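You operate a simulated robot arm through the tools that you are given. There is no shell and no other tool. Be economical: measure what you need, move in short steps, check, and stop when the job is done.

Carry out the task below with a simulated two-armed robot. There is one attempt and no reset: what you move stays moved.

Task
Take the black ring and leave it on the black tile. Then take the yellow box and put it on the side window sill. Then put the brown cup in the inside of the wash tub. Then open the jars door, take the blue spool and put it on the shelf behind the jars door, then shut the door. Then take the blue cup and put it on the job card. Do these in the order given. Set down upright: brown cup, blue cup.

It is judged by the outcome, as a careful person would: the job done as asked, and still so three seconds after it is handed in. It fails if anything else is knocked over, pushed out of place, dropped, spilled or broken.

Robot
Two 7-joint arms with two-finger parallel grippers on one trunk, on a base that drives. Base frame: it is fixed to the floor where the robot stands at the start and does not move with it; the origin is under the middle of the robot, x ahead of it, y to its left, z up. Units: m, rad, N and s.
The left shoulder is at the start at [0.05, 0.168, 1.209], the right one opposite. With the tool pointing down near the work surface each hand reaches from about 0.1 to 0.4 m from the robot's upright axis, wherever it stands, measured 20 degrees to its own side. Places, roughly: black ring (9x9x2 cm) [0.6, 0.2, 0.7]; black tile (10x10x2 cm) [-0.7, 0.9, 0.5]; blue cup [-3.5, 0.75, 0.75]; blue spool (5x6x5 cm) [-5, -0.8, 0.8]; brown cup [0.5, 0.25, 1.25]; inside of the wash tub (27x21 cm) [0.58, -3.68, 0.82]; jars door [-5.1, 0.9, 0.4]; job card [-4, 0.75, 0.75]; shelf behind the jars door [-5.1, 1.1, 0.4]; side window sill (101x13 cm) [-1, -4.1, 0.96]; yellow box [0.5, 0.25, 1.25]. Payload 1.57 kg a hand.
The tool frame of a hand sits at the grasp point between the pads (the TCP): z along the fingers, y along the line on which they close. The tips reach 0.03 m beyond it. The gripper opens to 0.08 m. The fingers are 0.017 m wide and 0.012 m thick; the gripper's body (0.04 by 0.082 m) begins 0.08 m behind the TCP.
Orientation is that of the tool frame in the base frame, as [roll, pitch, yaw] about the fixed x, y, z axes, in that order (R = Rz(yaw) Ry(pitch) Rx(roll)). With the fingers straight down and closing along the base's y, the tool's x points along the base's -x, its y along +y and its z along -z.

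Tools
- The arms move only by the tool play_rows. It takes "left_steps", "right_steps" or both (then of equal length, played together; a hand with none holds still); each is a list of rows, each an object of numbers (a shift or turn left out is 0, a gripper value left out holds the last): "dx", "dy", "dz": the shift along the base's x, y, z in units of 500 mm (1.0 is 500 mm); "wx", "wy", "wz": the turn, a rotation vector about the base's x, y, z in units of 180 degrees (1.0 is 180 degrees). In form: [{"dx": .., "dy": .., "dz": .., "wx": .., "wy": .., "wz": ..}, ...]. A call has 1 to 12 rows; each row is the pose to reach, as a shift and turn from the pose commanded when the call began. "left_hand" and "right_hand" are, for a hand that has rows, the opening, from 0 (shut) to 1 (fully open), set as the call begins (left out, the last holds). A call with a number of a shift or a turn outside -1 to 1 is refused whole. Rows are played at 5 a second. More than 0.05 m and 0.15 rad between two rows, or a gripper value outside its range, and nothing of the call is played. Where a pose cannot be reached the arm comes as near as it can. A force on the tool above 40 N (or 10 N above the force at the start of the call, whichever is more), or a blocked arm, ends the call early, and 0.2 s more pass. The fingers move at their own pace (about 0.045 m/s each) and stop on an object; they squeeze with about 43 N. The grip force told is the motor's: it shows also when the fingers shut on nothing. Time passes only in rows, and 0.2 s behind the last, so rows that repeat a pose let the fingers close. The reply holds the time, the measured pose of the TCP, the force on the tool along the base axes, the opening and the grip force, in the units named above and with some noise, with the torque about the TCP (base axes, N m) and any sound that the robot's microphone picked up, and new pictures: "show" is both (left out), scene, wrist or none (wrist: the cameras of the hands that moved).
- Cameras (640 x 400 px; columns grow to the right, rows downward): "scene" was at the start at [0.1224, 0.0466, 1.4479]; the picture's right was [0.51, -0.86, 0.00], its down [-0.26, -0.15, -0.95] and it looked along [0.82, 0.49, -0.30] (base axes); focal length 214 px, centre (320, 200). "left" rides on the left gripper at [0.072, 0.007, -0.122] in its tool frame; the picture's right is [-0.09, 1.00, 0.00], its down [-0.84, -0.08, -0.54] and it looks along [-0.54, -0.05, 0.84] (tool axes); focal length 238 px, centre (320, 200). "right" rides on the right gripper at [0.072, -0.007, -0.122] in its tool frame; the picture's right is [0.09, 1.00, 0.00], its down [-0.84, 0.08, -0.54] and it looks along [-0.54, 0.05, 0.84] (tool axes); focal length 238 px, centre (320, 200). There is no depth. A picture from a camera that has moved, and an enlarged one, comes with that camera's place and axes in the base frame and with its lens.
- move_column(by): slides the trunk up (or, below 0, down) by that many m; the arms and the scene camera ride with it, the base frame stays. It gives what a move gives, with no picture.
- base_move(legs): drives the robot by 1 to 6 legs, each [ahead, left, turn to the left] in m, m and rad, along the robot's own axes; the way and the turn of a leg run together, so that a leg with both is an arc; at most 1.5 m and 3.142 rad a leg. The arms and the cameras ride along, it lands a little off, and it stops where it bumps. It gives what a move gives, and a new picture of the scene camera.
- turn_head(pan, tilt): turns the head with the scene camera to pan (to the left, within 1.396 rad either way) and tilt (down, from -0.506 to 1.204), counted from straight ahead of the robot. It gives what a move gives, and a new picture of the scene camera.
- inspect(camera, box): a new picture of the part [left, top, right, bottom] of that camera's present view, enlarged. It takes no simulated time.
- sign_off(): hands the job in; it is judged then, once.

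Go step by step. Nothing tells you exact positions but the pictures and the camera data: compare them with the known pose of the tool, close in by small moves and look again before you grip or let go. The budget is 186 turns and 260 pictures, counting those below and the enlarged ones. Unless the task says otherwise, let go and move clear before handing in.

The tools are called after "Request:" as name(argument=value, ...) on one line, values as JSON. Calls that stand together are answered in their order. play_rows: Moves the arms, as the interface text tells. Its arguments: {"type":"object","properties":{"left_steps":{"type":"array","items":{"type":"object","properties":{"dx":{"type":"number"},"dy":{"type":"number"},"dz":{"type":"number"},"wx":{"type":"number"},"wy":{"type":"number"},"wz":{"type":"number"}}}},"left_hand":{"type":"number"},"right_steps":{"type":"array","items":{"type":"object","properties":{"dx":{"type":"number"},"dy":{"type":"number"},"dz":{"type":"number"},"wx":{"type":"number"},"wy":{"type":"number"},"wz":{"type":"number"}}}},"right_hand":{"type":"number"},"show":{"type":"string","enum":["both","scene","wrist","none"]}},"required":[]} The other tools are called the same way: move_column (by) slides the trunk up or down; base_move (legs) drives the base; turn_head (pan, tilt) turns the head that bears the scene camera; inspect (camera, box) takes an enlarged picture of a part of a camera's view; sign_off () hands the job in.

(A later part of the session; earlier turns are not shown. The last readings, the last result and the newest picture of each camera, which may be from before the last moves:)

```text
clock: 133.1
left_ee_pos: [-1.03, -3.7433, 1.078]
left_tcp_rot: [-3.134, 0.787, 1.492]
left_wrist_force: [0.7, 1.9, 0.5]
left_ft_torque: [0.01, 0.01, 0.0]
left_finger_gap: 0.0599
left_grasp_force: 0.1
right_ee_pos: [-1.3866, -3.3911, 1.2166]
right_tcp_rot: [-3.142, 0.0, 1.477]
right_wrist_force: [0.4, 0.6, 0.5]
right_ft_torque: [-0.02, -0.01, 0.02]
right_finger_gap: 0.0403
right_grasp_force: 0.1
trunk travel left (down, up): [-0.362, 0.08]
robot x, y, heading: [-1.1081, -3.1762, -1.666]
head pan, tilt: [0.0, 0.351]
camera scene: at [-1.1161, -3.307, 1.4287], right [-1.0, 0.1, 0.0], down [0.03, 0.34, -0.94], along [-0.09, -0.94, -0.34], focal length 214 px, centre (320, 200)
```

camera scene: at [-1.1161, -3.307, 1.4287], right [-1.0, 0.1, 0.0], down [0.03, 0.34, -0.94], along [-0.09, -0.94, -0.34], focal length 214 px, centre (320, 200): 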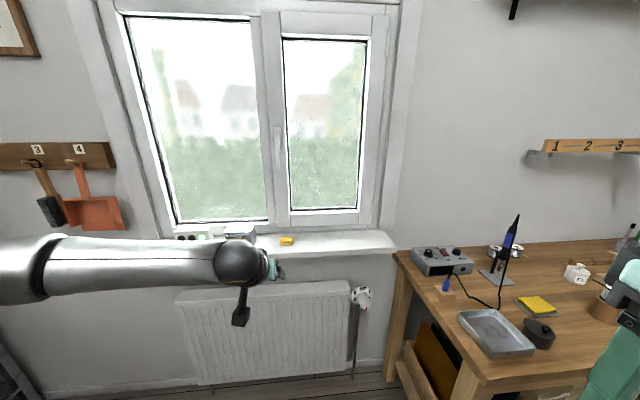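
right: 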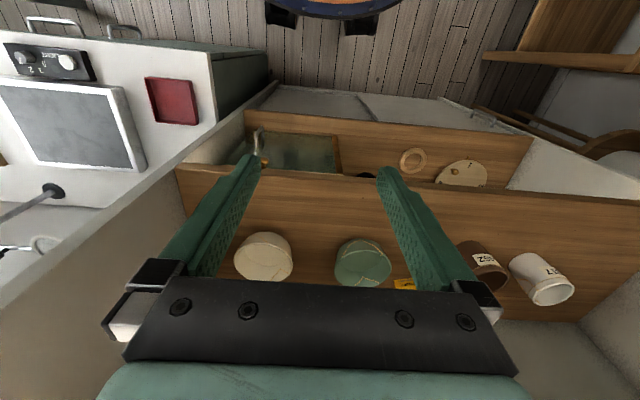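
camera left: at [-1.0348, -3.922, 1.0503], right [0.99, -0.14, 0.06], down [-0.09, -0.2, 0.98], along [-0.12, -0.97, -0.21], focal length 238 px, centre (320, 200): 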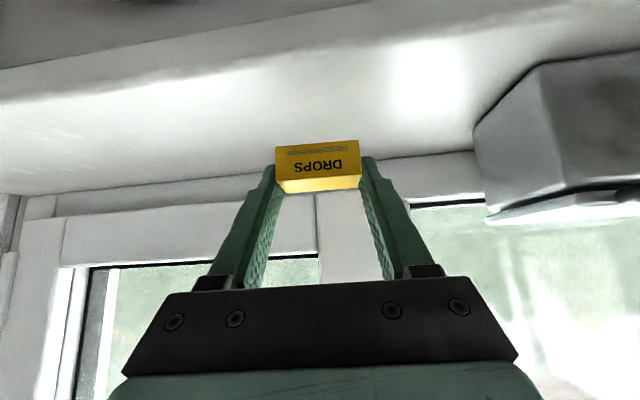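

The yellow box is on the sill. While here, look left at the wash tub for planning.

Request:
inspect(camera="scene", box=[160, 200, 400, 300])

Request:
base_move(legs=[[-0.35, 0, 0], [0.0, 0.6, 0.09]])

Request:
turn_head(pan=0.5, tilt=0.4)

```text
2.67 times, centred on (280, 250) of scene
camera zoom: at [-1.1161, -3.307, 1.4287], right [-1.0, 0.1, 0.0], down [0.03, 0.34, -0.94], along [-0.09, -0.94, -0.34], focal length 572 px, centre (427, 67)
```

zoom: 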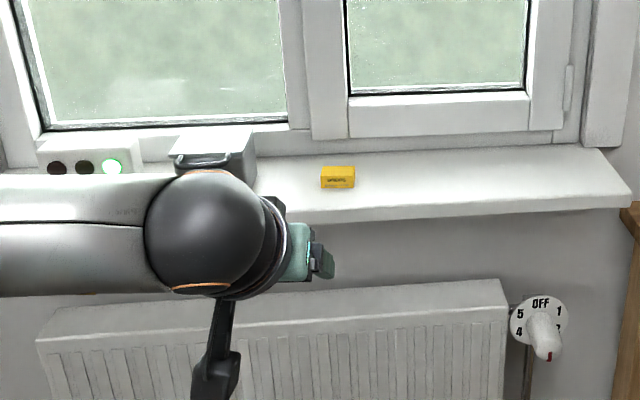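

```text
clock: 135.2
left_ee_pos: [-0.9963, -3.4278, 1.0768]
left_tcp_rot: [-3.133, 0.786, 1.498]
left_wrist_force: [0.8, -0.5, 0.7]
left_ft_torque: [0.02, -0.02, -0.05]
left_finger_gap: 0.0597
left_grasp_force: 0.1
right_ee_pos: [-1.3553, -3.0776, 1.2168]
right_tcp_rot: [3.14, 0.0, 1.486]
right_wrist_force: [-0.6, -1.4, -0.1]
right_ft_torque: [0.06, 0.01, -0.01]
right_finger_gap: 0.0399
right_grasp_force: 0.1
trunk travel left (down, up): [-0.362, 0.08]
robot x, y, heading: [-1.0728, -2.8613, -1.661]
head pan, tilt: [0.0, 0.351]
stopped in leg 1: the robot was blocked; the commanded pose is now the measured one
camera scene: at [-1.0856, -2.9934, 1.4284], right [-1.0, 0.09, 0.0], down [0.03, 0.34, -0.94], along [-0.08, -0.93, -0.35], focal length 214 px, centre (320, 200)
```

scene: 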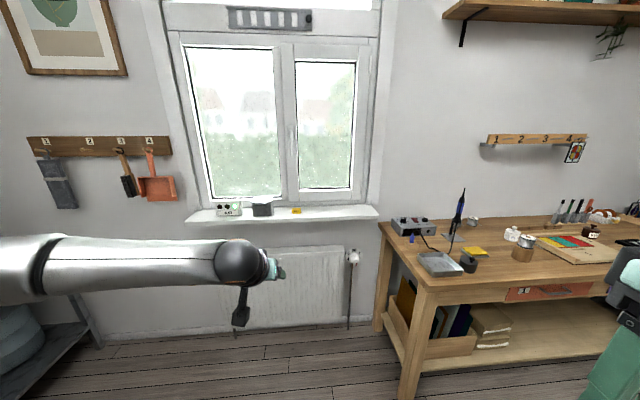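

```text
clock: 136.2
left_ee_pos: [-0.9973, -3.4267, 1.0776]
left_tcp_rot: [-3.136, 0.788, 1.496]
left_wrist_force: [0.3, -0.5, 0.5]
left_ft_torque: [0.04, 0.03, -0.02]
left_finger_gap: 0.06
left_grasp_force: 0.1
right_ee_pos: [-1.354, -3.0756, 1.2194]
right_tcp_rot: [3.141, 0.001, 1.483]
right_wrist_force: [-0.9, -0.7, -0.1]
right_ft_torque: [-0.02, -0.03, -0.03]
right_finger_gap: 0.0398
right_grasp_force: 0.0
trunk travel left (down, up): [-0.362, 0.08]
robot x, y, heading: [-1.0734, -2.8547, -1.658]
head pan, tilt: [0.499, 0.4]
camera scene: at [-1.0404, -2.9839, 1.4241], right [-0.92, -0.4, 0.0], down [-0.16, 0.36, -0.92], along [0.37, -0.84, -0.39], focal length 214 px, centre (320, 200)
```

scene: 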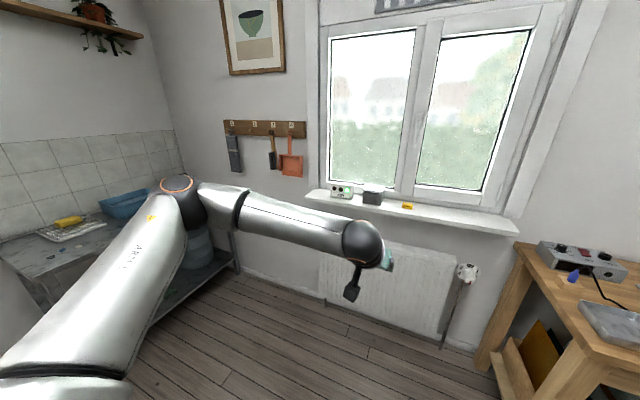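

I touched the table end behind me lightly; I'll move forward a hair and then left into the corridor, then view the tub.

Request:
base_move(legs=[[0.06, 0, 0], [0.0, 0.66, 0.087]])

Request:
turn_head(pan=0.7, tilt=0.5)

Request:
turn_head(pan=-0.9, tilt=0.5)

```text
clock: 140.4
left_ee_pos: [-0.3067, -3.5131, 1.0785]
left_tcp_rot: [-3.132, 0.788, 1.57]
left_wrist_force: [0.2, 0.4, -0.1]
left_ft_torque: [-0.01, 0.01, -0.08]
left_finger_gap: 0.0599
left_grasp_force: 0.0
right_ee_pos: [-0.6882, -3.1907, 1.2196]
right_tcp_rot: [3.14, 0.0, 1.558]
right_wrist_force: [-0.3, 0.1, 0.2]
right_ft_torque: [0.02, 0.02, 0.01]
right_finger_gap: 0.04
right_grasp_force: 0.2
trunk travel left (down, up): [-0.362, 0.08]
robot x, y, heading: [-0.428, -2.9529, -1.584]
head pan, tilt: [0.499, 0.4]
camera scene: at [-0.3818, -3.0751, 1.424], right [-0.89, -0.47, 0.0], down [-0.18, 0.34, -0.92], along [0.43, -0.82, -0.39], focal length 214 px, centre (320, 200)
```

scene: 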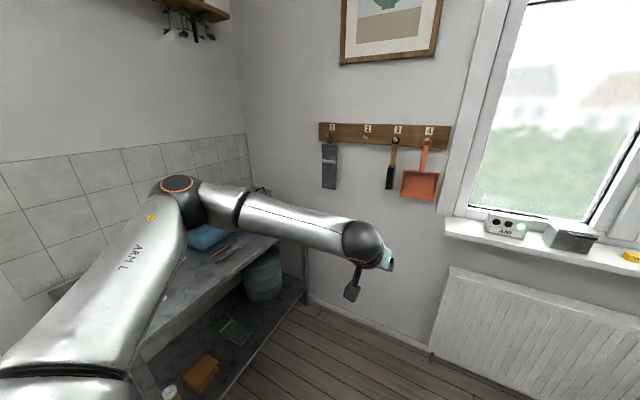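

```text
clock: 141.1
left_ee_pos: [-0.306, -3.5142, 1.0774]
left_tcp_rot: [-3.136, 0.786, 1.57]
left_wrist_force: [-0.2, -0.1, 0.1]
left_ft_torque: [-0.01, -0.01, -0.04]
left_finger_gap: 0.0602
left_grasp_force: 0.1
right_ee_pos: [-0.6888, -3.1897, 1.2192]
right_tcp_rot: [3.14, 0.001, 1.558]
right_wrist_force: [0.6, 0.9, 0.6]
right_ft_torque: [0.03, -0.03, -0.03]
right_finger_gap: 0.0402
right_grasp_force: 0.1
trunk travel left (down, up): [-0.362, 0.08]
robot x, y, heading: [-0.4281, -2.9516, -1.586]
head pan, tilt: [0.7, 0.499]
camera scene: at [-0.3677, -3.0636, 1.4149], right [-0.78, -0.63, 0.0], down [-0.3, 0.37, -0.88], along [0.56, -0.68, -0.48], focal length 214 px, centre (320, 200)
```

scene: 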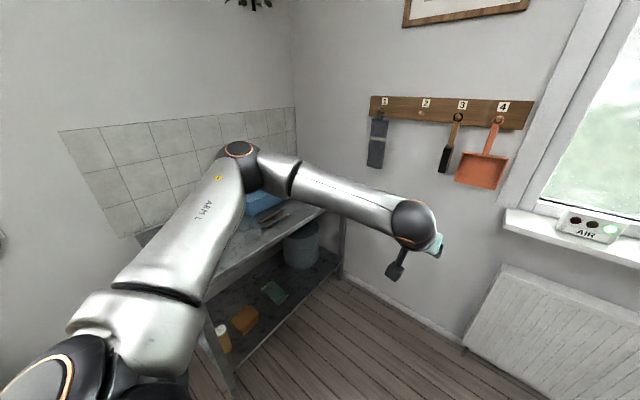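

```text
clock: 142.8
left_ee_pos: [-0.306, -3.5135, 1.0778]
left_tcp_rot: [-3.135, 0.788, 1.571]
left_wrist_force: [-0.2, -0.4, -0.1]
left_ft_torque: [-0.03, 0.01, -0.04]
left_finger_gap: 0.0601
left_grasp_force: 0.1
right_ee_pos: [-0.6887, -3.1915, 1.2187]
right_tcp_rot: [3.141, 0.002, 1.557]
right_wrist_force: [0.2, 0.1, 0.2]
right_ft_torque: [0.01, 0.03, 0.0]
right_finger_gap: 0.0399
right_grasp_force: 0.1
trunk travel left (down, up): [-0.362, 0.08]
robot x, y, heading: [-0.4266, -2.9479, -1.586]
head pan, tilt: [-0.901, 0.499]
camera scene: at [-0.4974, -3.0486, 1.4149], right [-0.61, 0.79, 0.0], down [0.38, 0.29, -0.88], along [-0.7, -0.54, -0.48], focal length 214 px, centre (320, 200)
```

scene: 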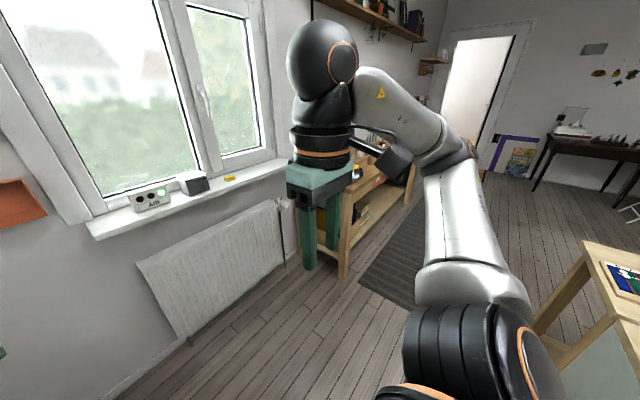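

The tub is on the counter along the +x wall. Now fetch the brown cup: back up the corridor and turn to the shelf.

Request:
base_move(legs=[[-1.45, 0, 0.015], [-1.4, 0, 0], [0, 0, 1.571]])

Request:
turn_head(pan=0.2, tilt=0.35)

```text
clock: 160.2
left_ee_pos: [0.2228, -0.0418, 1.0766]
left_tcp_rot: [-3.137, 0.786, 3.121]
left_wrist_force: [-0.3, -0.9, 0.4]
left_ft_torque: [0.02, -0.03, 0.01]
left_finger_gap: 0.0602
left_grasp_force: 0.0
right_ee_pos: [-0.1089, -0.4167, 1.2195]
right_tcp_rot: [3.14, 0.001, 3.108]
right_wrist_force: [0.3, -0.5, -0.8]
right_ft_torque: [-0.01, 0.03, 0.02]
right_finger_gap: 0.0399
right_grasp_force: 0.0
trunk travel left (down, up): [-0.362, 0.08]
robot x, y, heading: [-0.3406, -0.1517, -0.037]
head pan, tilt: [-0.901, 0.499]
camera scene: at [-0.2463, -0.2262, 1.4149], right [-0.81, -0.59, 0.0], down [-0.28, 0.39, -0.88], along [0.52, -0.71, -0.48], focal length 214 px, centre (320, 200)
```

scene: 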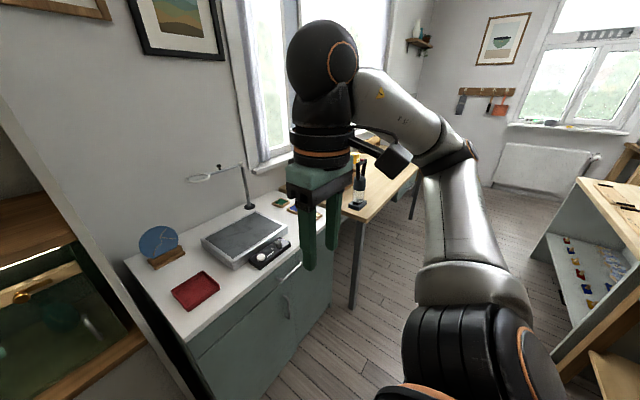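

```text
clock: 161.5
left_ee_pos: [0.2206, -0.0407, 1.0779]
left_tcp_rot: [-3.135, 0.786, 3.121]
left_wrist_force: [0.5, -0.7, 0.4]
left_ft_torque: [0.02, 0.01, 0.01]
left_finger_gap: 0.0603
left_grasp_force: 0.0
right_ee_pos: [-0.1084, -0.4176, 1.2191]
right_tcp_rot: [3.14, 0.002, 3.108]
right_wrist_force: [0.9, -0.7, 0.6]
right_ft_torque: [-0.01, 0.02, -0.04]
right_finger_gap: 0.0401
right_grasp_force: 0.0
trunk travel left (down, up): [-0.362, 0.08]
robot x, y, heading: [-0.3414, -0.149, -0.036]
head pan, tilt: [0.201, 0.351]
camera scene: at [-0.2084, -0.1378, 1.4286], right [0.16, -0.99, 0.0], down [-0.34, -0.06, -0.94], along [0.93, 0.15, -0.34], focal length 214 px, centre (320, 200)
```

scene: 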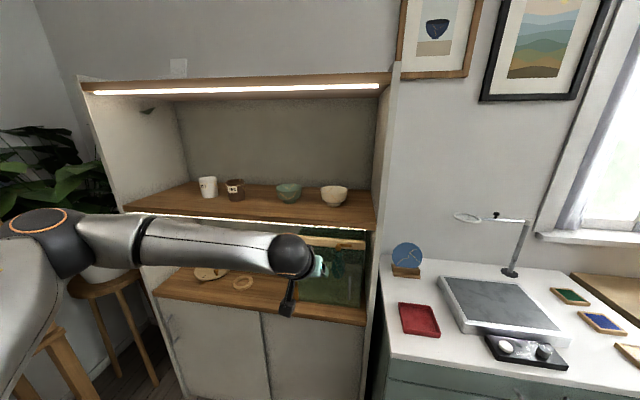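

The cup is at about [0.515, 0.31], mid-height 1.19. Raise the hand above the shelf level, then shift left.

Request:
move_column(by=0.05)

Request:
play_rows(left_steps=[{"dx": -0.04, "dy": 0.03, "dz": 0.06}, {"dx": -0.08, "dy": 0.06, "dz": 0.12}, {"dx": -0.12, "dy": 0.1, "dz": 0.18}, {"dx": -0.16, "dy": 0.14, "dz": 0.24}, {"dx": -0.2, "dy": 0.16, "dz": 0.3}], left_hand=1.0, show="none")

Request:
base_move(legs=[[0.1, 0.24, 0.036]])

Request:
inspect(camera="left", box=[0, 0, 640, 400])

```text
clock: 162.4
left_ee_pos: [0.2224, -0.0419, 1.1286]
left_tcp_rot: [-3.133, 0.786, 3.12]
left_wrist_force: [-0.3, -0.5, 0.0]
left_ft_torque: [0.0, -0.02, 0.0]
left_finger_gap: 0.0601
left_grasp_force: 0.0
right_ee_pos: [-0.1088, -0.417, 1.2684]
right_tcp_rot: [3.14, 0.004, 3.11]
right_wrist_force: [-1.0, 0.2, -0.1]
right_ft_torque: [0.0, -0.01, -0.03]
right_finger_gap: 0.0399
right_grasp_force: 0.0
trunk travel left (down, up): [-0.412, 0.03]
robot x, y, heading: [-0.3424, -0.1496, -0.026]
head pan, tilt: [0.201, 0.351]
```

```text
clock: 163.6
left_ee_pos: [0.1183, 0.0414, 1.2767]
left_tcp_rot: [-3.132, 0.786, 3.12]
left_wrist_force: [0.7, 0.1, -0.1]
left_ft_torque: [0.0, 0.01, 0.01]
left_finger_gap: 0.08
left_grasp_force: 0.1
right_ee_pos: [-0.1101, -0.4168, 1.269]
right_tcp_rot: [3.14, 0.002, 3.109]
right_wrist_force: [-0.2, 0.1, -0.1]
right_ft_torque: [0.01, 0.0, 0.02]
right_finger_gap: 0.0401
right_grasp_force: 0.0
trunk travel left (down, up): [-0.412, 0.03]
robot x, y, heading: [-0.3437, -0.1474, -0.035]
head pan, tilt: [0.201, 0.351]
```

```text
clock: 165.5
left_ee_pos: [0.216, 0.295, 1.277]
left_tcp_rot: [-3.133, 0.786, -3.123]
left_wrist_force: [0.2, 0.2, -0.1]
left_ft_torque: [0.0, -0.02, -0.01]
left_finger_gap: 0.08
left_grasp_force: 0.0
right_ee_pos: [0.0054, -0.1724, 1.2695]
right_tcp_rot: [3.139, 0.002, -3.139]
right_wrist_force: [0.2, 0.9, -0.2]
right_ft_torque: [-0.01, -0.01, 0.01]
right_finger_gap: 0.0403
right_grasp_force: 0.0
trunk travel left (down, up): [-0.412, 0.03]
robot x, y, heading: [-0.239, 0.0869, 0.008]
head pan, tilt: [0.201, 0.351]
camera scene: at [-0.1048, 0.1034, 1.4785], right [0.2, -0.98, 0.0], down [-0.34, -0.07, -0.94], along [0.92, 0.19, -0.34], focal length 214 px, centre (320, 200)
```

scene: 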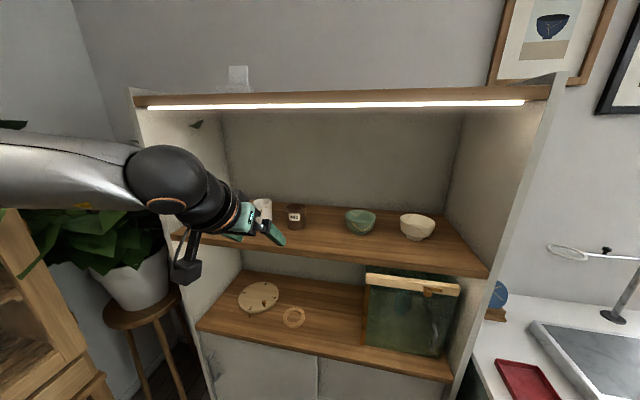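

```text
1.00 times, centred on (320, 200) of left
camera zoom: at [0.0788, 0.2998, 1.3106], right [0.05, 1.0, 0.06], down [0.21, -0.07, 0.98], along [0.98, -0.04, -0.21], focal length 238 px, centre (320, 200)
```

zoom: 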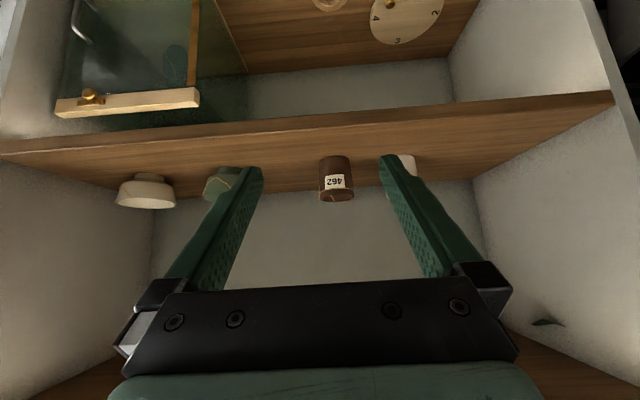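

Cup centre y≈0.315. Drive forward 20 cm and align.

Request:
base_move(legs=[[0.2, 0, 0]])

Request:
inspect(camera="left", box=[0, 0, 640, 400])

Request:
inspect(camera="scene", box=[160, 140, 400, 290])

```text
clock: 167.1
left_ee_pos: [0.4115, 0.2973, 1.2757]
left_tcp_rot: [-3.134, 0.788, -3.123]
left_wrist_force: [0.4, -0.4, 0.3]
left_ft_torque: [-0.01, 0.03, -0.01]
left_finger_gap: 0.0803
left_grasp_force: 0.0
right_ee_pos: [0.2013, -0.1719, 1.268]
right_tcp_rot: [3.14, 0.001, -3.135]
right_wrist_force: [0.0, -0.3, 0.0]
right_ft_torque: [0.0, 0.04, 0.0]
right_finger_gap: 0.0398
right_grasp_force: 0.1
trunk travel left (down, up): [-0.412, 0.03]
robot x, y, heading: [-0.0441, 0.0877, 0.001]
head pan, tilt: [0.201, 0.351]
camera scene: at [0.0918, 0.1039, 1.4785], right [0.2, -0.98, 0.0], down [-0.34, -0.07, -0.94], along [0.92, 0.19, -0.34], focal length 214 px, centre (320, 200)
```

scene: 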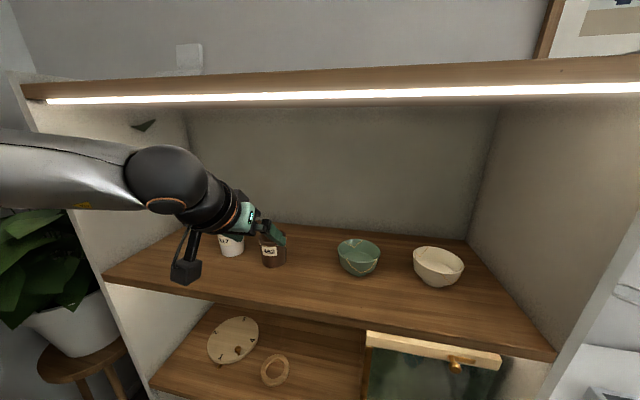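

```text
1.00 times, centred on (320, 200) of left
camera zoom: at [0.2747, 0.301, 1.3107], right [0.05, 1.0, 0.06], down [0.21, -0.07, 0.98], along [0.98, -0.04, -0.21], focal length 238 px, centre (320, 200)
```

zoom: 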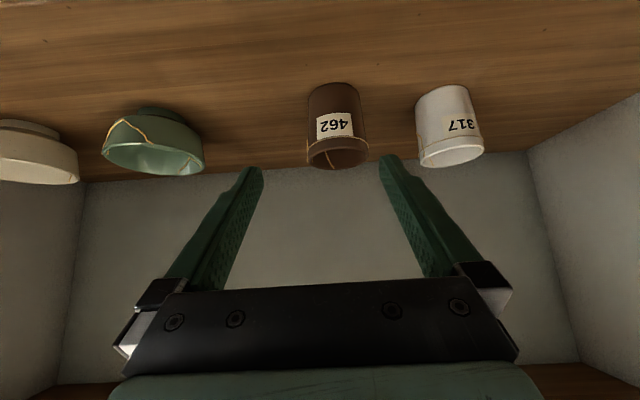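

```text
2.67 times, centred on (280, 215) of scene
camera zoom: at [0.0918, 0.1039, 1.4785], right [0.2, -0.98, 0.0], down [-0.34, -0.07, -0.94], along [0.92, 0.19, -0.34], focal length 572 px, centre (427, 160)
```

zoom: 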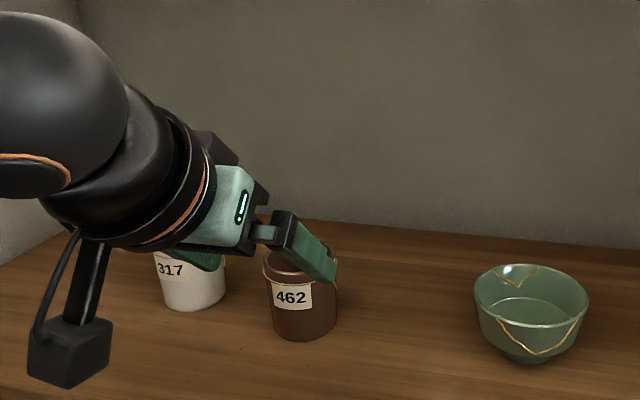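

Cup axis at [0.52, 0.313], rim z≈1.21, ~6.6 cm wide. Align y and close in diagonally halfway.

Request:
play_rows(left_steps=[{"dy": 0.02}, {"dx": 0.04, "dy": 0.03, "dz": -0.03}, {"dx": 0.1, "dy": 0.03, "dz": -0.08}], show="wrist")

Request:
inspect(camera="scene", box=[200, 190, 360, 290])

```text
clock: 167.9
left_ee_pos: [0.4616, 0.309, 1.2364]
left_tcp_rot: [-3.135, 0.786, -3.122]
left_wrist_force: [0.3, -0.1, 0.1]
left_ft_torque: [0.01, 0.0, 0.02]
left_finger_gap: 0.0801
left_grasp_force: 0.0
right_ee_pos: [0.2026, -0.1716, 1.268]
right_tcp_rot: [3.14, -0.001, -3.133]
right_wrist_force: [0.4, -0.2, 0.4]
right_ft_torque: [0.0, 0.05, 0.01]
right_finger_gap: 0.0399
right_grasp_force: 0.1
trunk travel left (down, up): [-0.412, 0.03]
robot x, y, heading: [-0.0381, 0.0826, 0.003]
head pan, tilt: [0.201, 0.351]
camera left: at [0.3239, 0.3139, 1.2709], right [0.05, 1.0, 0.06], down [0.21, -0.07, 0.98], along [0.98, -0.04, -0.21], focal length 238 px, centre (320, 200)
```

left: 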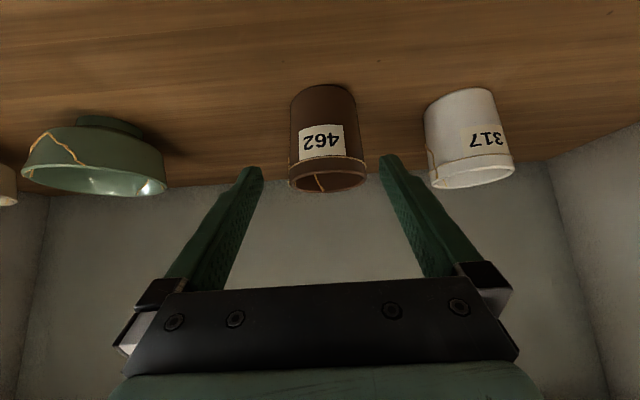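

```text
4.00 times, centred on (280, 240) of scene
camera zoom: at [0.0919, 0.1036, 1.4785], right [0.2, -0.98, 0.0], down [-0.34, -0.07, -0.94], along [0.92, 0.19, -0.34], focal length 858 px, centre (480, 40)
```

zoom: 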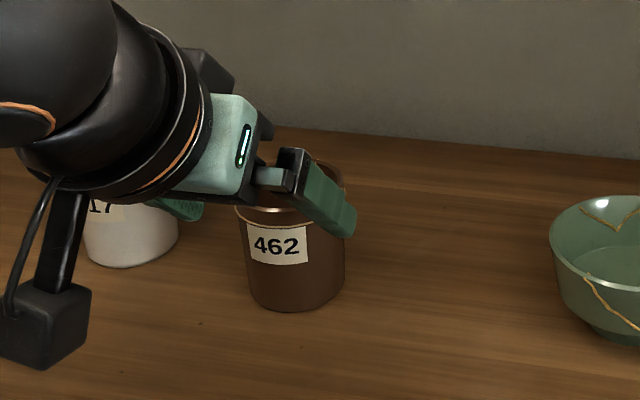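

Aligned within a few mm. Continue to the grip pose.

Request:
play_rows(left_steps=[{"dx": 0.04, "dy": 0.008, "dz": -0.036}, {"dx": 0.08, "dy": 0.009, "dz": -0.074}, {"dx": 0.116, "dy": 0.009, "dz": -0.108}], show="wrist")

Request:
inspect(camera="scene", box=[200, 190, 360, 290])

```text
clock: 168.7
left_ee_pos: [0.5186, 0.3149, 1.1799]
left_tcp_rot: [-3.135, 0.786, -3.121]
left_wrist_force: [-0.2, 0.3, -0.8]
left_ft_torque: [0.0, -0.03, 0.02]
left_finger_gap: 0.08
left_grasp_force: 0.1
right_ee_pos: [0.2024, -0.1716, 1.2686]
right_tcp_rot: [3.141, -0.002, -3.134]
right_wrist_force: [0.6, 0.2, -0.8]
right_ft_torque: [-0.02, 0.01, 0.0]
right_finger_gap: 0.0398
right_grasp_force: 0.0
trunk travel left (down, up): [-0.412, 0.03]
robot x, y, heading: [-0.0456, 0.085, 0.005]
head pan, tilt: [0.201, 0.351]
camera left: at [0.3815, 0.3205, 1.2133], right [0.05, 1.0, 0.06], down [0.21, -0.07, 0.98], along [0.98, -0.04, -0.21], focal length 238 px, centre (320, 200)
```

left: 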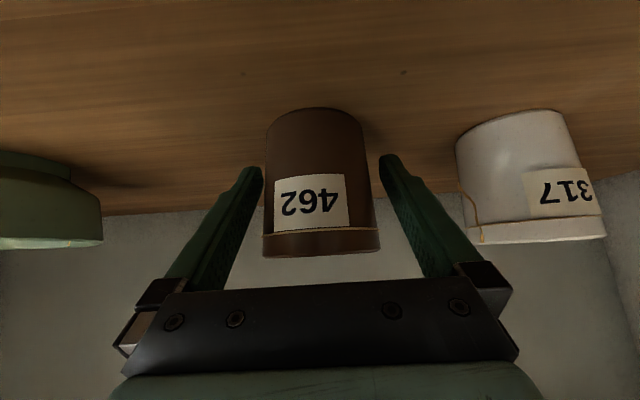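

```text
4.00 times, centred on (280, 240) of scene
camera zoom: at [0.0919, 0.1041, 1.4785], right [0.2, -0.98, 0.0], down [-0.34, -0.07, -0.94], along [0.92, 0.19, -0.34], focal length 858 px, centre (480, 40)
```

zoom: 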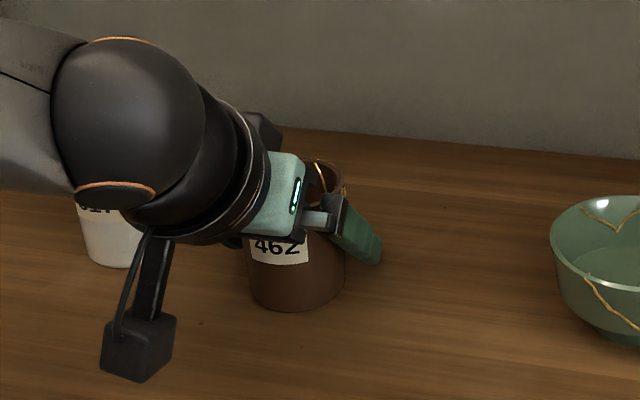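

Cup is centred between the fingers. Close and lift slightly.

Request:
play_rows(left_steps=[{}, {}, {}, {}], left_hand=0, show="none")

Request:
play_rows(left_steps=[{"dz": 0.02}, {"dz": 0.06}, {"dz": 0.12}])

```text
clock: 169.7
left_ee_pos: [0.5182, 0.3154, 1.179]
left_tcp_rot: [-3.134, 0.788, -3.122]
left_wrist_force: [0.6, 0.3, 1.2]
left_ft_torque: [-0.09, -0.08, -0.02]
left_finger_gap: 0.0626
left_grasp_force: 40.7
right_ee_pos: [0.2021, -0.172, 1.2687]
right_tcp_rot: [3.14, 0.003, -3.133]
right_wrist_force: [0.2, 1.7, 0.6]
right_ft_torque: [0.01, -0.01, -0.01]
right_finger_gap: 0.0402
right_grasp_force: 0.0
trunk travel left (down, up): [-0.412, 0.03]
robot x, y, heading: [-0.0419, 0.0836, 0.007]
head pan, tilt: [0.201, 0.351]
```

```text
clock: 170.5
left_ee_pos: [0.519, 0.3166, 1.2418]
left_tcp_rot: [-3.133, 0.787, -3.122]
left_wrist_force: [-0.5, -0.5, -1.5]
left_ft_torque: [-0.01, 0.01, 0.03]
left_finger_gap: 0.0624
left_grasp_force: 43.3
right_ee_pos: [0.201, -0.1715, 1.268]
right_tcp_rot: [3.14, 0.001, -3.136]
right_wrist_force: [0.1, -1.4, -0.5]
right_ft_torque: [-0.04, -0.01, 0.0]
right_finger_gap: 0.0398
right_grasp_force: 0.2
trunk travel left (down, up): [-0.412, 0.03]
robot x, y, heading: [-0.0376, 0.0886, 0.003]
head pan, tilt: [0.201, 0.351]
camera scene: at [0.0908, 0.1039, 1.4786], right [0.2, -0.98, 0.0], down [-0.34, -0.07, -0.94], along [0.92, 0.19, -0.34], focal length 214 px, centre (320, 200)
camera left: at [0.3821, 0.3218, 1.2766], right [0.05, 1.0, 0.06], down [0.21, -0.07, 0.98], along [0.98, -0.04, -0.21], focal length 238 px, centre (320, 200)
```

scene: 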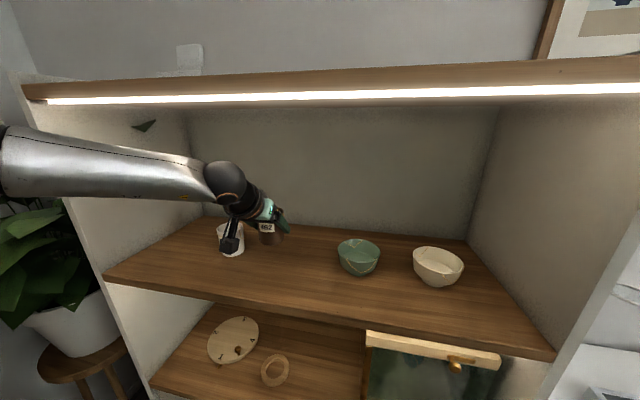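
left: 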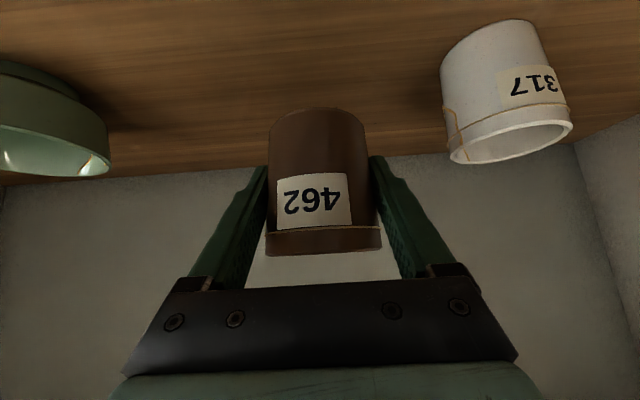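

Cup held upright. Back out, turn, and drive down to the tub area.

Request:
play_rows(left_steps=[{"dz": 0.06}], show="none")

Request:
base_move(legs=[[-0.39, -0.1, 0], [0, 0, -1.571], [1.45, 0, 0], [1.4, 0, 0]])

Request:
turn_head(pan=0.6, tilt=0.5)

```text
clock: 170.9
left_ee_pos: [0.5183, 0.3157, 1.273]
left_tcp_rot: [-3.133, 0.789, -3.123]
left_wrist_force: [-0.5, 0.2, -1.5]
left_ft_torque: [-0.02, 0.0, -0.03]
left_finger_gap: 0.0623
left_grasp_force: 42.6
right_ee_pos: [0.2007, -0.1708, 1.2685]
right_tcp_rot: [3.141, 0.002, -3.135]
right_wrist_force: [0.2, 0.3, -0.4]
right_ft_torque: [0.0, 0.02, -0.01]
right_finger_gap: 0.04
right_grasp_force: 0.0
trunk travel left (down, up): [-0.412, 0.03]
robot x, y, heading: [-0.0447, 0.0864, 0.005]
head pan, tilt: [0.201, 0.351]
```

```text
clock: 190.4
left_ee_pos: [-0.0777, -3.3726, 1.2704]
left_tcp_rot: [-3.135, 0.786, 1.64]
left_wrist_force: [0.0, -0.7, -1.8]
left_ft_torque: [-0.02, -0.05, 0.01]
left_finger_gap: 0.0624
left_grasp_force: 42.9
right_ee_pos: [-0.5798, -3.0775, 1.2685]
right_tcp_rot: [3.14, 0.001, 1.627]
right_wrist_force: [-0.1, -0.2, -0.5]
right_ft_torque: [-0.01, -0.01, 0.03]
right_finger_gap: 0.04
right_grasp_force: 0.1
trunk travel left (down, up): [-0.412, 0.03]
robot x, y, heading: [-0.3357, -2.8179, -1.516]
head pan, tilt: [0.201, 0.351]
camera scene: at [-0.3071, -2.9529, 1.4785], right [-0.97, -0.25, 0.0], down [-0.09, 0.33, -0.94], along [0.24, -0.91, -0.34], focal length 214 px, centre (320, 200)
```

scene: 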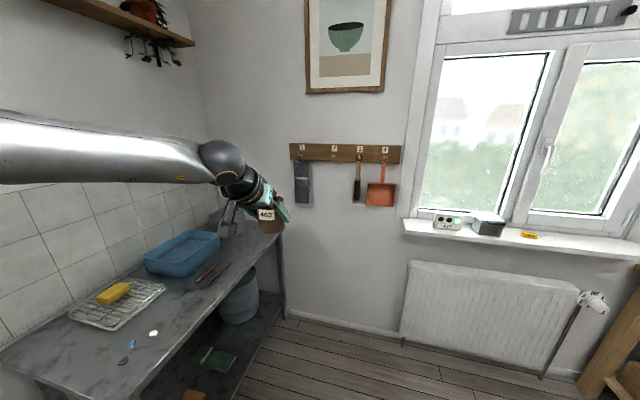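

```text
clock: 191.3
left_ee_pos: [-0.0779, -3.3706, 1.2722]
left_tcp_rot: [-3.135, 0.789, 1.638]
left_wrist_force: [-0.4, -0.1, -2.1]
left_ft_torque: [0.01, 0.0, 0.01]
left_finger_gap: 0.0623
left_grasp_force: 42.3
right_ee_pos: [-0.5798, -3.0769, 1.2679]
right_tcp_rot: [3.14, 0.002, 1.625]
right_wrist_force: [0.8, -0.2, -0.1]
right_ft_torque: [0.05, 0.0, 0.01]
right_finger_gap: 0.0402
right_grasp_force: 0.1
trunk travel left (down, up): [-0.412, 0.03]
robot x, y, heading: [-0.3326, -2.8199, -1.518]
head pan, tilt: [0.6, 0.499]
camera scene: at [-0.2752, -2.9348, 1.4649], right [-0.79, -0.61, 0.0], down [-0.29, 0.38, -0.88], along [0.53, -0.7, -0.48], focal length 214 px, centre (320, 200)
```

scene: 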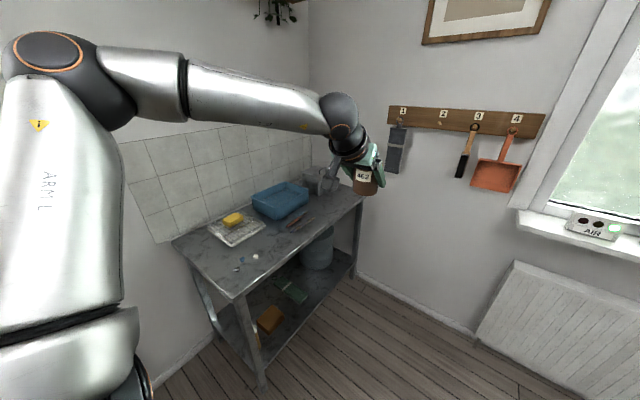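

The counter's front is at x≈0.28 and the tub centre at about [0.59, -3.68]. I'll go forward, turn toward the tub diagonally, then review.

Request:
base_move(legs=[[0.45, 0, 0], [0, 0, 1.018]])

Request:
turn_head(pan=0.2, tilt=0.6)

```text
clock: 196.7
left_ee_pos: [0.2968, -3.3139, 1.271]
left_tcp_rot: [-3.135, 0.788, 2.704]
left_wrist_force: [-0.5, 0.1, -1.8]
left_ft_torque: [0.02, 0.01, 0.01]
left_finger_gap: 0.0621
left_grasp_force: 42.8
right_ee_pos: [-0.2044, -3.6106, 1.269]
right_tcp_rot: [3.14, 0.001, 2.69]
right_wrist_force: [0.0, 0.0, 0.8]
right_ft_torque: [0.01, 0.02, -0.01]
right_finger_gap: 0.0402
right_grasp_force: 0.1
trunk travel left (down, up): [-0.412, 0.03]
robot x, y, heading: [-0.3063, -3.2715, -0.455]
head pan, tilt: [0.6, 0.499]
camera scene: at [-0.1808, -3.2777, 1.4649], right [0.15, -0.99, 0.0], down [-0.47, -0.07, -0.88], along [0.87, 0.13, -0.48], focal length 214 px, centre (320, 200)
```

scene: 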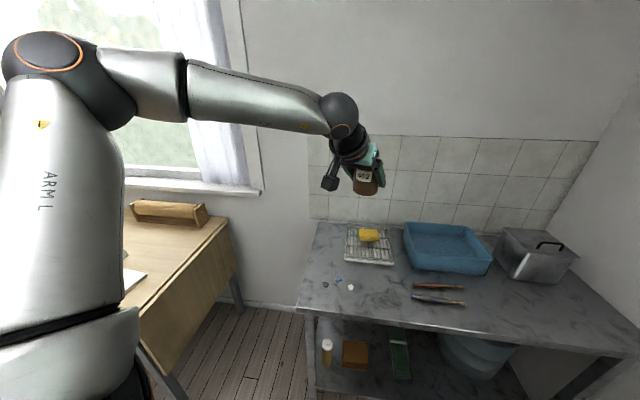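

```text
clock: 197.6
left_ee_pos: [0.2965, -3.3147, 1.272]
left_tcp_rot: [-3.135, 0.788, 2.705]
left_wrist_force: [-0.4, -0.8, -2.1]
left_ft_torque: [0.01, 0.01, 0.0]
left_finger_gap: 0.0621
left_grasp_force: 42.6
right_ee_pos: [-0.2039, -3.6104, 1.2692]
right_tcp_rot: [3.141, 0.001, 2.69]
right_wrist_force: [0.2, -0.4, 0.0]
right_ft_torque: [-0.01, 0.03, 0.01]
right_finger_gap: 0.0399
right_grasp_force: 0.0
trunk travel left (down, up): [-0.412, 0.03]
robot x, y, heading: [-0.3091, -3.2729, -0.451]
head pan, tilt: [0.201, 0.6]
camera scene: at [-0.1852, -3.3132, 1.4558], right [-0.25, -0.97, 0.0], down [-0.55, 0.14, -0.83], along [0.8, -0.21, -0.56], focal length 214 px, centre (320, 200)
```

scene: 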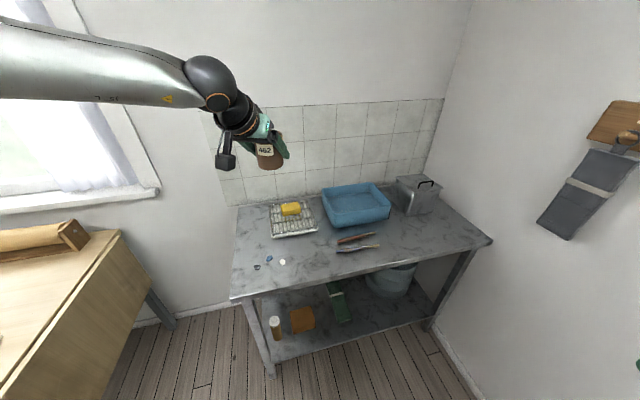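

Tub centre ≈[0.575, -3.685]. Drive in to put the cup above it.

Request:
base_move(legs=[[0.2, -0.211, 0], [0.21, 0, 0]])

Request:
inspect(camera="left", box=[0, 0, 640, 400])

```text
clock: 200.4
left_ee_pos: [0.4585, -3.6373, 1.2796]
left_tcp_rot: [-3.127, 0.804, 2.688]
left_wrist_force: [1.0, 0.1, -1.8]
left_ft_torque: [-0.01, 0.04, -0.02]
left_finger_gap: 0.0619
left_grasp_force: 42.9
right_ee_pos: [-0.0523, -3.9262, 1.2782]
right_tcp_rot: [3.13, 0.037, 2.653]
right_wrist_force: [0.8, -0.2, 0.0]
right_ft_torque: [0.02, 0.02, 0.01]
right_finger_gap: 0.0399
right_grasp_force: 0.1
trunk travel left (down, up): [-0.412, 0.03]
robot x, y, heading: [-0.1359, -3.5967, -0.475]
head pan, tilt: [0.201, 0.6]
stopped in leg 2: the robot was blocked; the commanded pose is now the measured one
camera scene: at [-0.0262, -3.6237, 1.4584], right [-0.27, -0.96, 0.01], down [-0.53, 0.14, -0.83], along [0.8, -0.23, -0.55], focal length 214 px, centre (320, 200)
```

scene: 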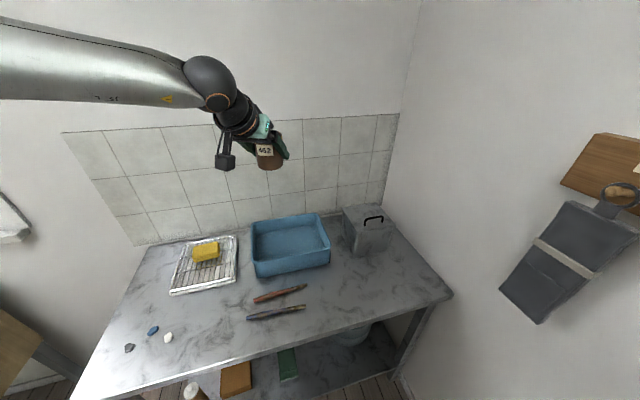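

```text
1.00 times, centred on (320, 200) of left
camera zoom: at [0.3381, -3.5699, 1.3128], right [0.5, 0.86, 0.06], down [0.14, -0.15, 0.98], along [0.85, -0.49, -0.2], focal length 238 px, centre (320, 200)
```

zoom: 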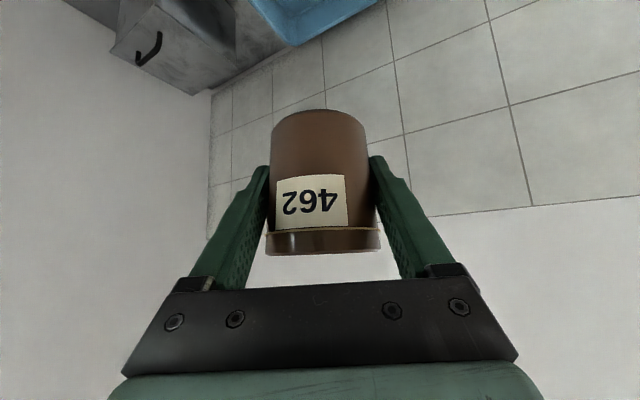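

The base touched the counter, so I'll ease back 4 cm. The cup can go in the nearer part of the tub, reaching further with the arm at a lower trunk height.

Request:
base_move(legs=[[-0.04, 0, 0]])

Request:
move_column(by=-0.13)

Request:
turn_head(pan=0.1, tilt=0.6)

```text
clock: 201.2
left_ee_pos: [0.4387, -3.6291, 1.2709]
left_tcp_rot: [-3.133, 0.787, 2.687]
left_wrist_force: [0.1, 0.3, -2.3]
left_ft_torque: [0.02, 0.0, 0.03]
left_finger_gap: 0.062
left_grasp_force: 43.0
right_ee_pos: [-0.0676, -3.9208, 1.2692]
right_tcp_rot: [3.128, 0.009, 2.662]
right_wrist_force: [-0.9, 1.1, 0.2]
right_ft_torque: [0.01, -0.01, 0.02]
right_finger_gap: 0.0401
right_grasp_force: 0.0
trunk travel left (down, up): [-0.412, 0.03]
robot x, y, heading: [-0.1644, -3.578, -0.467]
head pan, tilt: [0.201, 0.6]
camera scene: at [-0.0433, -3.621, 1.4554], right [-0.26, -0.96, 0.0], down [-0.55, 0.15, -0.82], along [0.8, -0.22, -0.57], focal length 214 px, centre (320, 200)
```

scene: 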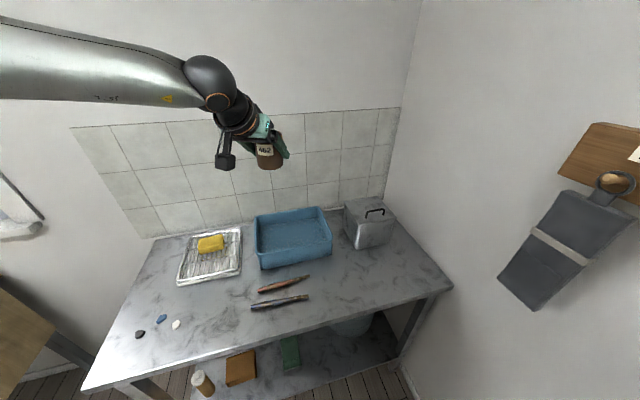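

```text
clock: 202.8
left_ee_pos: [0.4373, -3.6284, 1.1412]
left_tcp_rot: [-3.134, 0.785, 2.689]
left_wrist_force: [-0.4, -0.7, -1.0]
left_ft_torque: [-0.01, 0.0, -0.01]
left_finger_gap: 0.0619
left_grasp_force: 43.3
right_ee_pos: [-0.0672, -3.9206, 1.1405]
right_tcp_rot: [3.128, 0.009, 2.662]
right_wrist_force: [0.5, -0.2, -0.3]
right_ft_torque: [-0.03, -0.02, -0.01]
right_finger_gap: 0.04
right_grasp_force: 0.2
trunk travel left (down, up): [-0.282, 0.16]
robot x, y, heading: [-0.1625, -3.5776, -0.463]
head pan, tilt: [0.201, 0.6]
```

```text
clock: 203.5
left_ee_pos: [0.4383, -3.6294, 1.1416]
left_tcp_rot: [-3.134, 0.787, 2.69]
left_wrist_force: [0.2, 0.2, -1.4]
left_ft_torque: [0.01, 0.01, -0.01]
left_finger_gap: 0.0621
left_grasp_force: 42.8
right_ee_pos: [-0.069, -3.9206, 1.1404]
right_tcp_rot: [3.127, 0.011, 2.664]
right_wrist_force: [-0.2, -0.2, 0.8]
right_ft_torque: [0.02, 0.0, -0.01]
right_finger_gap: 0.0399
right_grasp_force: 0.0
trunk travel left (down, up): [-0.282, 0.16]
robot x, y, heading: [-0.1664, -3.5798, -0.472]
head pan, tilt: [0.099, 0.6]
camera scene: at [-0.0462, -3.6291, 1.3258], right [-0.36, -0.93, 0.0], down [-0.53, 0.2, -0.82], along [0.77, -0.3, -0.57], focal length 214 px, centre (320, 200)
```

scene: 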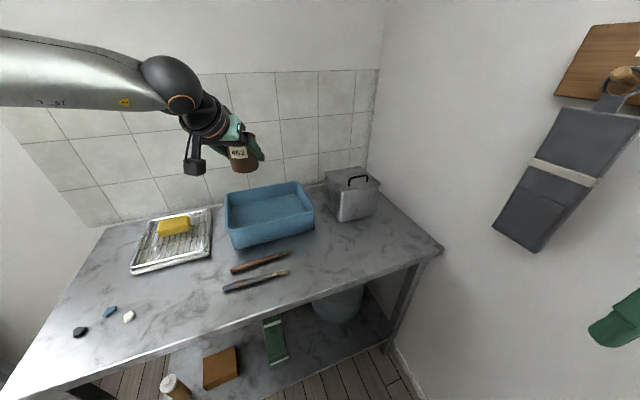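

The tub seems centred nearer [0.645, -3.695] with rim z≈0.85, so I need x≥0.61. Test how far the arm extends at a lower height.

Request:
play_rows(left_steps=[{"dx": 0.07, "dy": -0.028, "dz": -0.05}, {"dx": 0.14, "dy": -0.056, "dz": -0.1}, {"dx": 0.21, "dy": -0.084, "dz": -0.15}, {"dx": 0.28, "dy": -0.112, "dz": -0.2}, {"dx": 0.344, "dy": -0.14, "dz": -0.24}])

```text
clock: 204.7
left_ee_pos: [0.5776, -3.6533, 1.0302]
left_tcp_rot: [-3.134, 0.789, 2.69]
left_wrist_force: [0.1, -0.6, -1.7]
left_ft_torque: [0.02, -0.01, 0.02]
left_finger_gap: 0.0616
left_grasp_force: 43.0
left hand out of reach, approached as far as the arm can: row 4, 5
right_ee_pos: [-0.0669, -3.9192, 1.1405]
right_tcp_rot: [3.128, 0.01, 2.664]
right_wrist_force: [0.2, 0.1, -0.2]
right_ft_torque: [-0.02, 0.04, 0.02]
right_finger_gap: 0.0401
right_grasp_force: 0.1
trunk travel left (down, up): [-0.282, 0.16]
robot x, y, heading: [-0.1692, -3.5789, -0.466]
head pan, tilt: [0.099, 0.6]
camera scene: at [-0.0457, -3.6291, 1.3257], right [-0.36, -0.93, 0.0], down [-0.53, 0.2, -0.82], along [0.77, -0.3, -0.57], focal length 214 px, centre (320, 200)
camera left: at [0.4579, -3.5874, 1.065], right [0.5, 0.86, 0.06], down [0.15, -0.16, 0.98], along [0.85, -0.48, -0.21], focal length 238 px, centre (320, 200)
```

scene: 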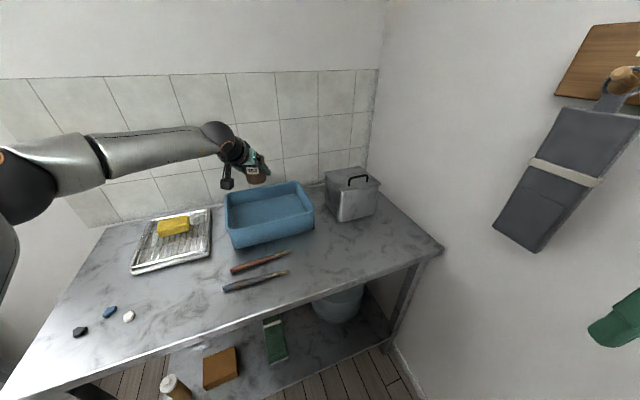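
left: 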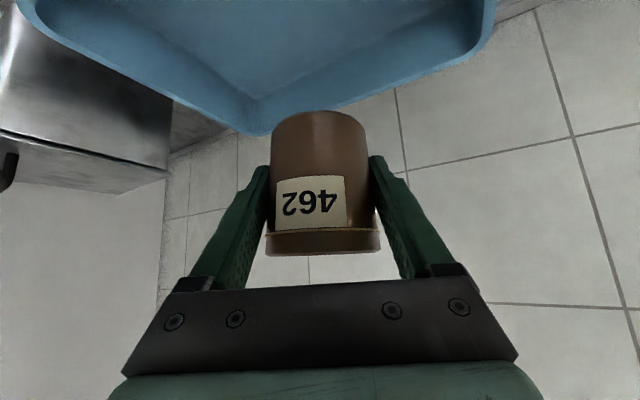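

Triangulating with the wrist camera gives the rim at z≈0.90, x 0.49–0.69, y -3.81…-3.56: the cup at [0.578, -3.653] is already over the inside. Lower with the trunk.

Request:
move_column(by=-0.1)

Request:
inspect(camera="left", box=[0, 0, 640, 400])

Request:
inspect(camera="scene", box=[180, 120, 360, 240])

```text
clock: 206.0
left_ee_pos: [0.5767, -3.6537, 0.9312]
left_tcp_rot: [-3.132, 0.789, 2.69]
left_wrist_force: [-0.4, -0.8, -1.6]
left_ft_torque: [0.01, -0.02, 0.0]
left_finger_gap: 0.0619
left_grasp_force: 43.0
right_ee_pos: [-0.0691, -3.92, 1.0423]
right_tcp_rot: [3.127, 0.009, 2.663]
right_wrist_force: [-0.8, -0.1, 0.1]
right_ft_torque: [-0.01, 0.0, -0.02]
right_finger_gap: 0.04
right_grasp_force: 0.1
trunk travel left (down, up): [-0.182, 0.26]
robot x, y, heading: [-0.1694, -3.576, -0.466]
head pan, tilt: [0.099, 0.6]
```

```text
1.00 times, centred on (320, 200) of left
camera zoom: at [0.4571, -3.5878, 0.9657], right [0.5, 0.86, 0.06], down [0.15, -0.15, 0.98], along [0.85, -0.48, -0.21], focal length 238 px, centre (320, 200)
```

zoom: 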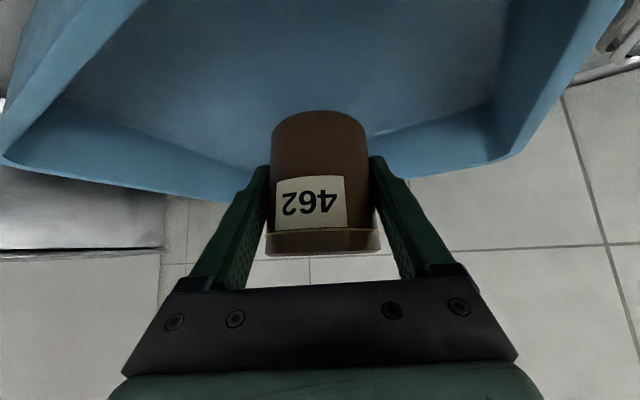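

```text
3.33 times, centred on (270, 180) of scene
camera zoom: at [-0.0463, -3.6291, 1.2258], right [-0.36, -0.93, 0.0], down [-0.53, 0.2, -0.83], along [0.77, -0.3, -0.56], focal length 715 px, centre (487, 267)
```

zoom: 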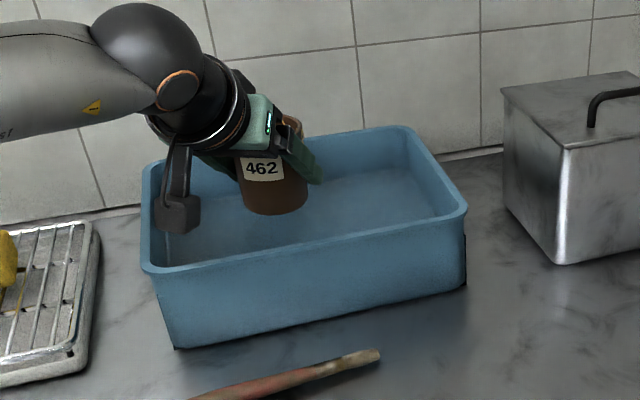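

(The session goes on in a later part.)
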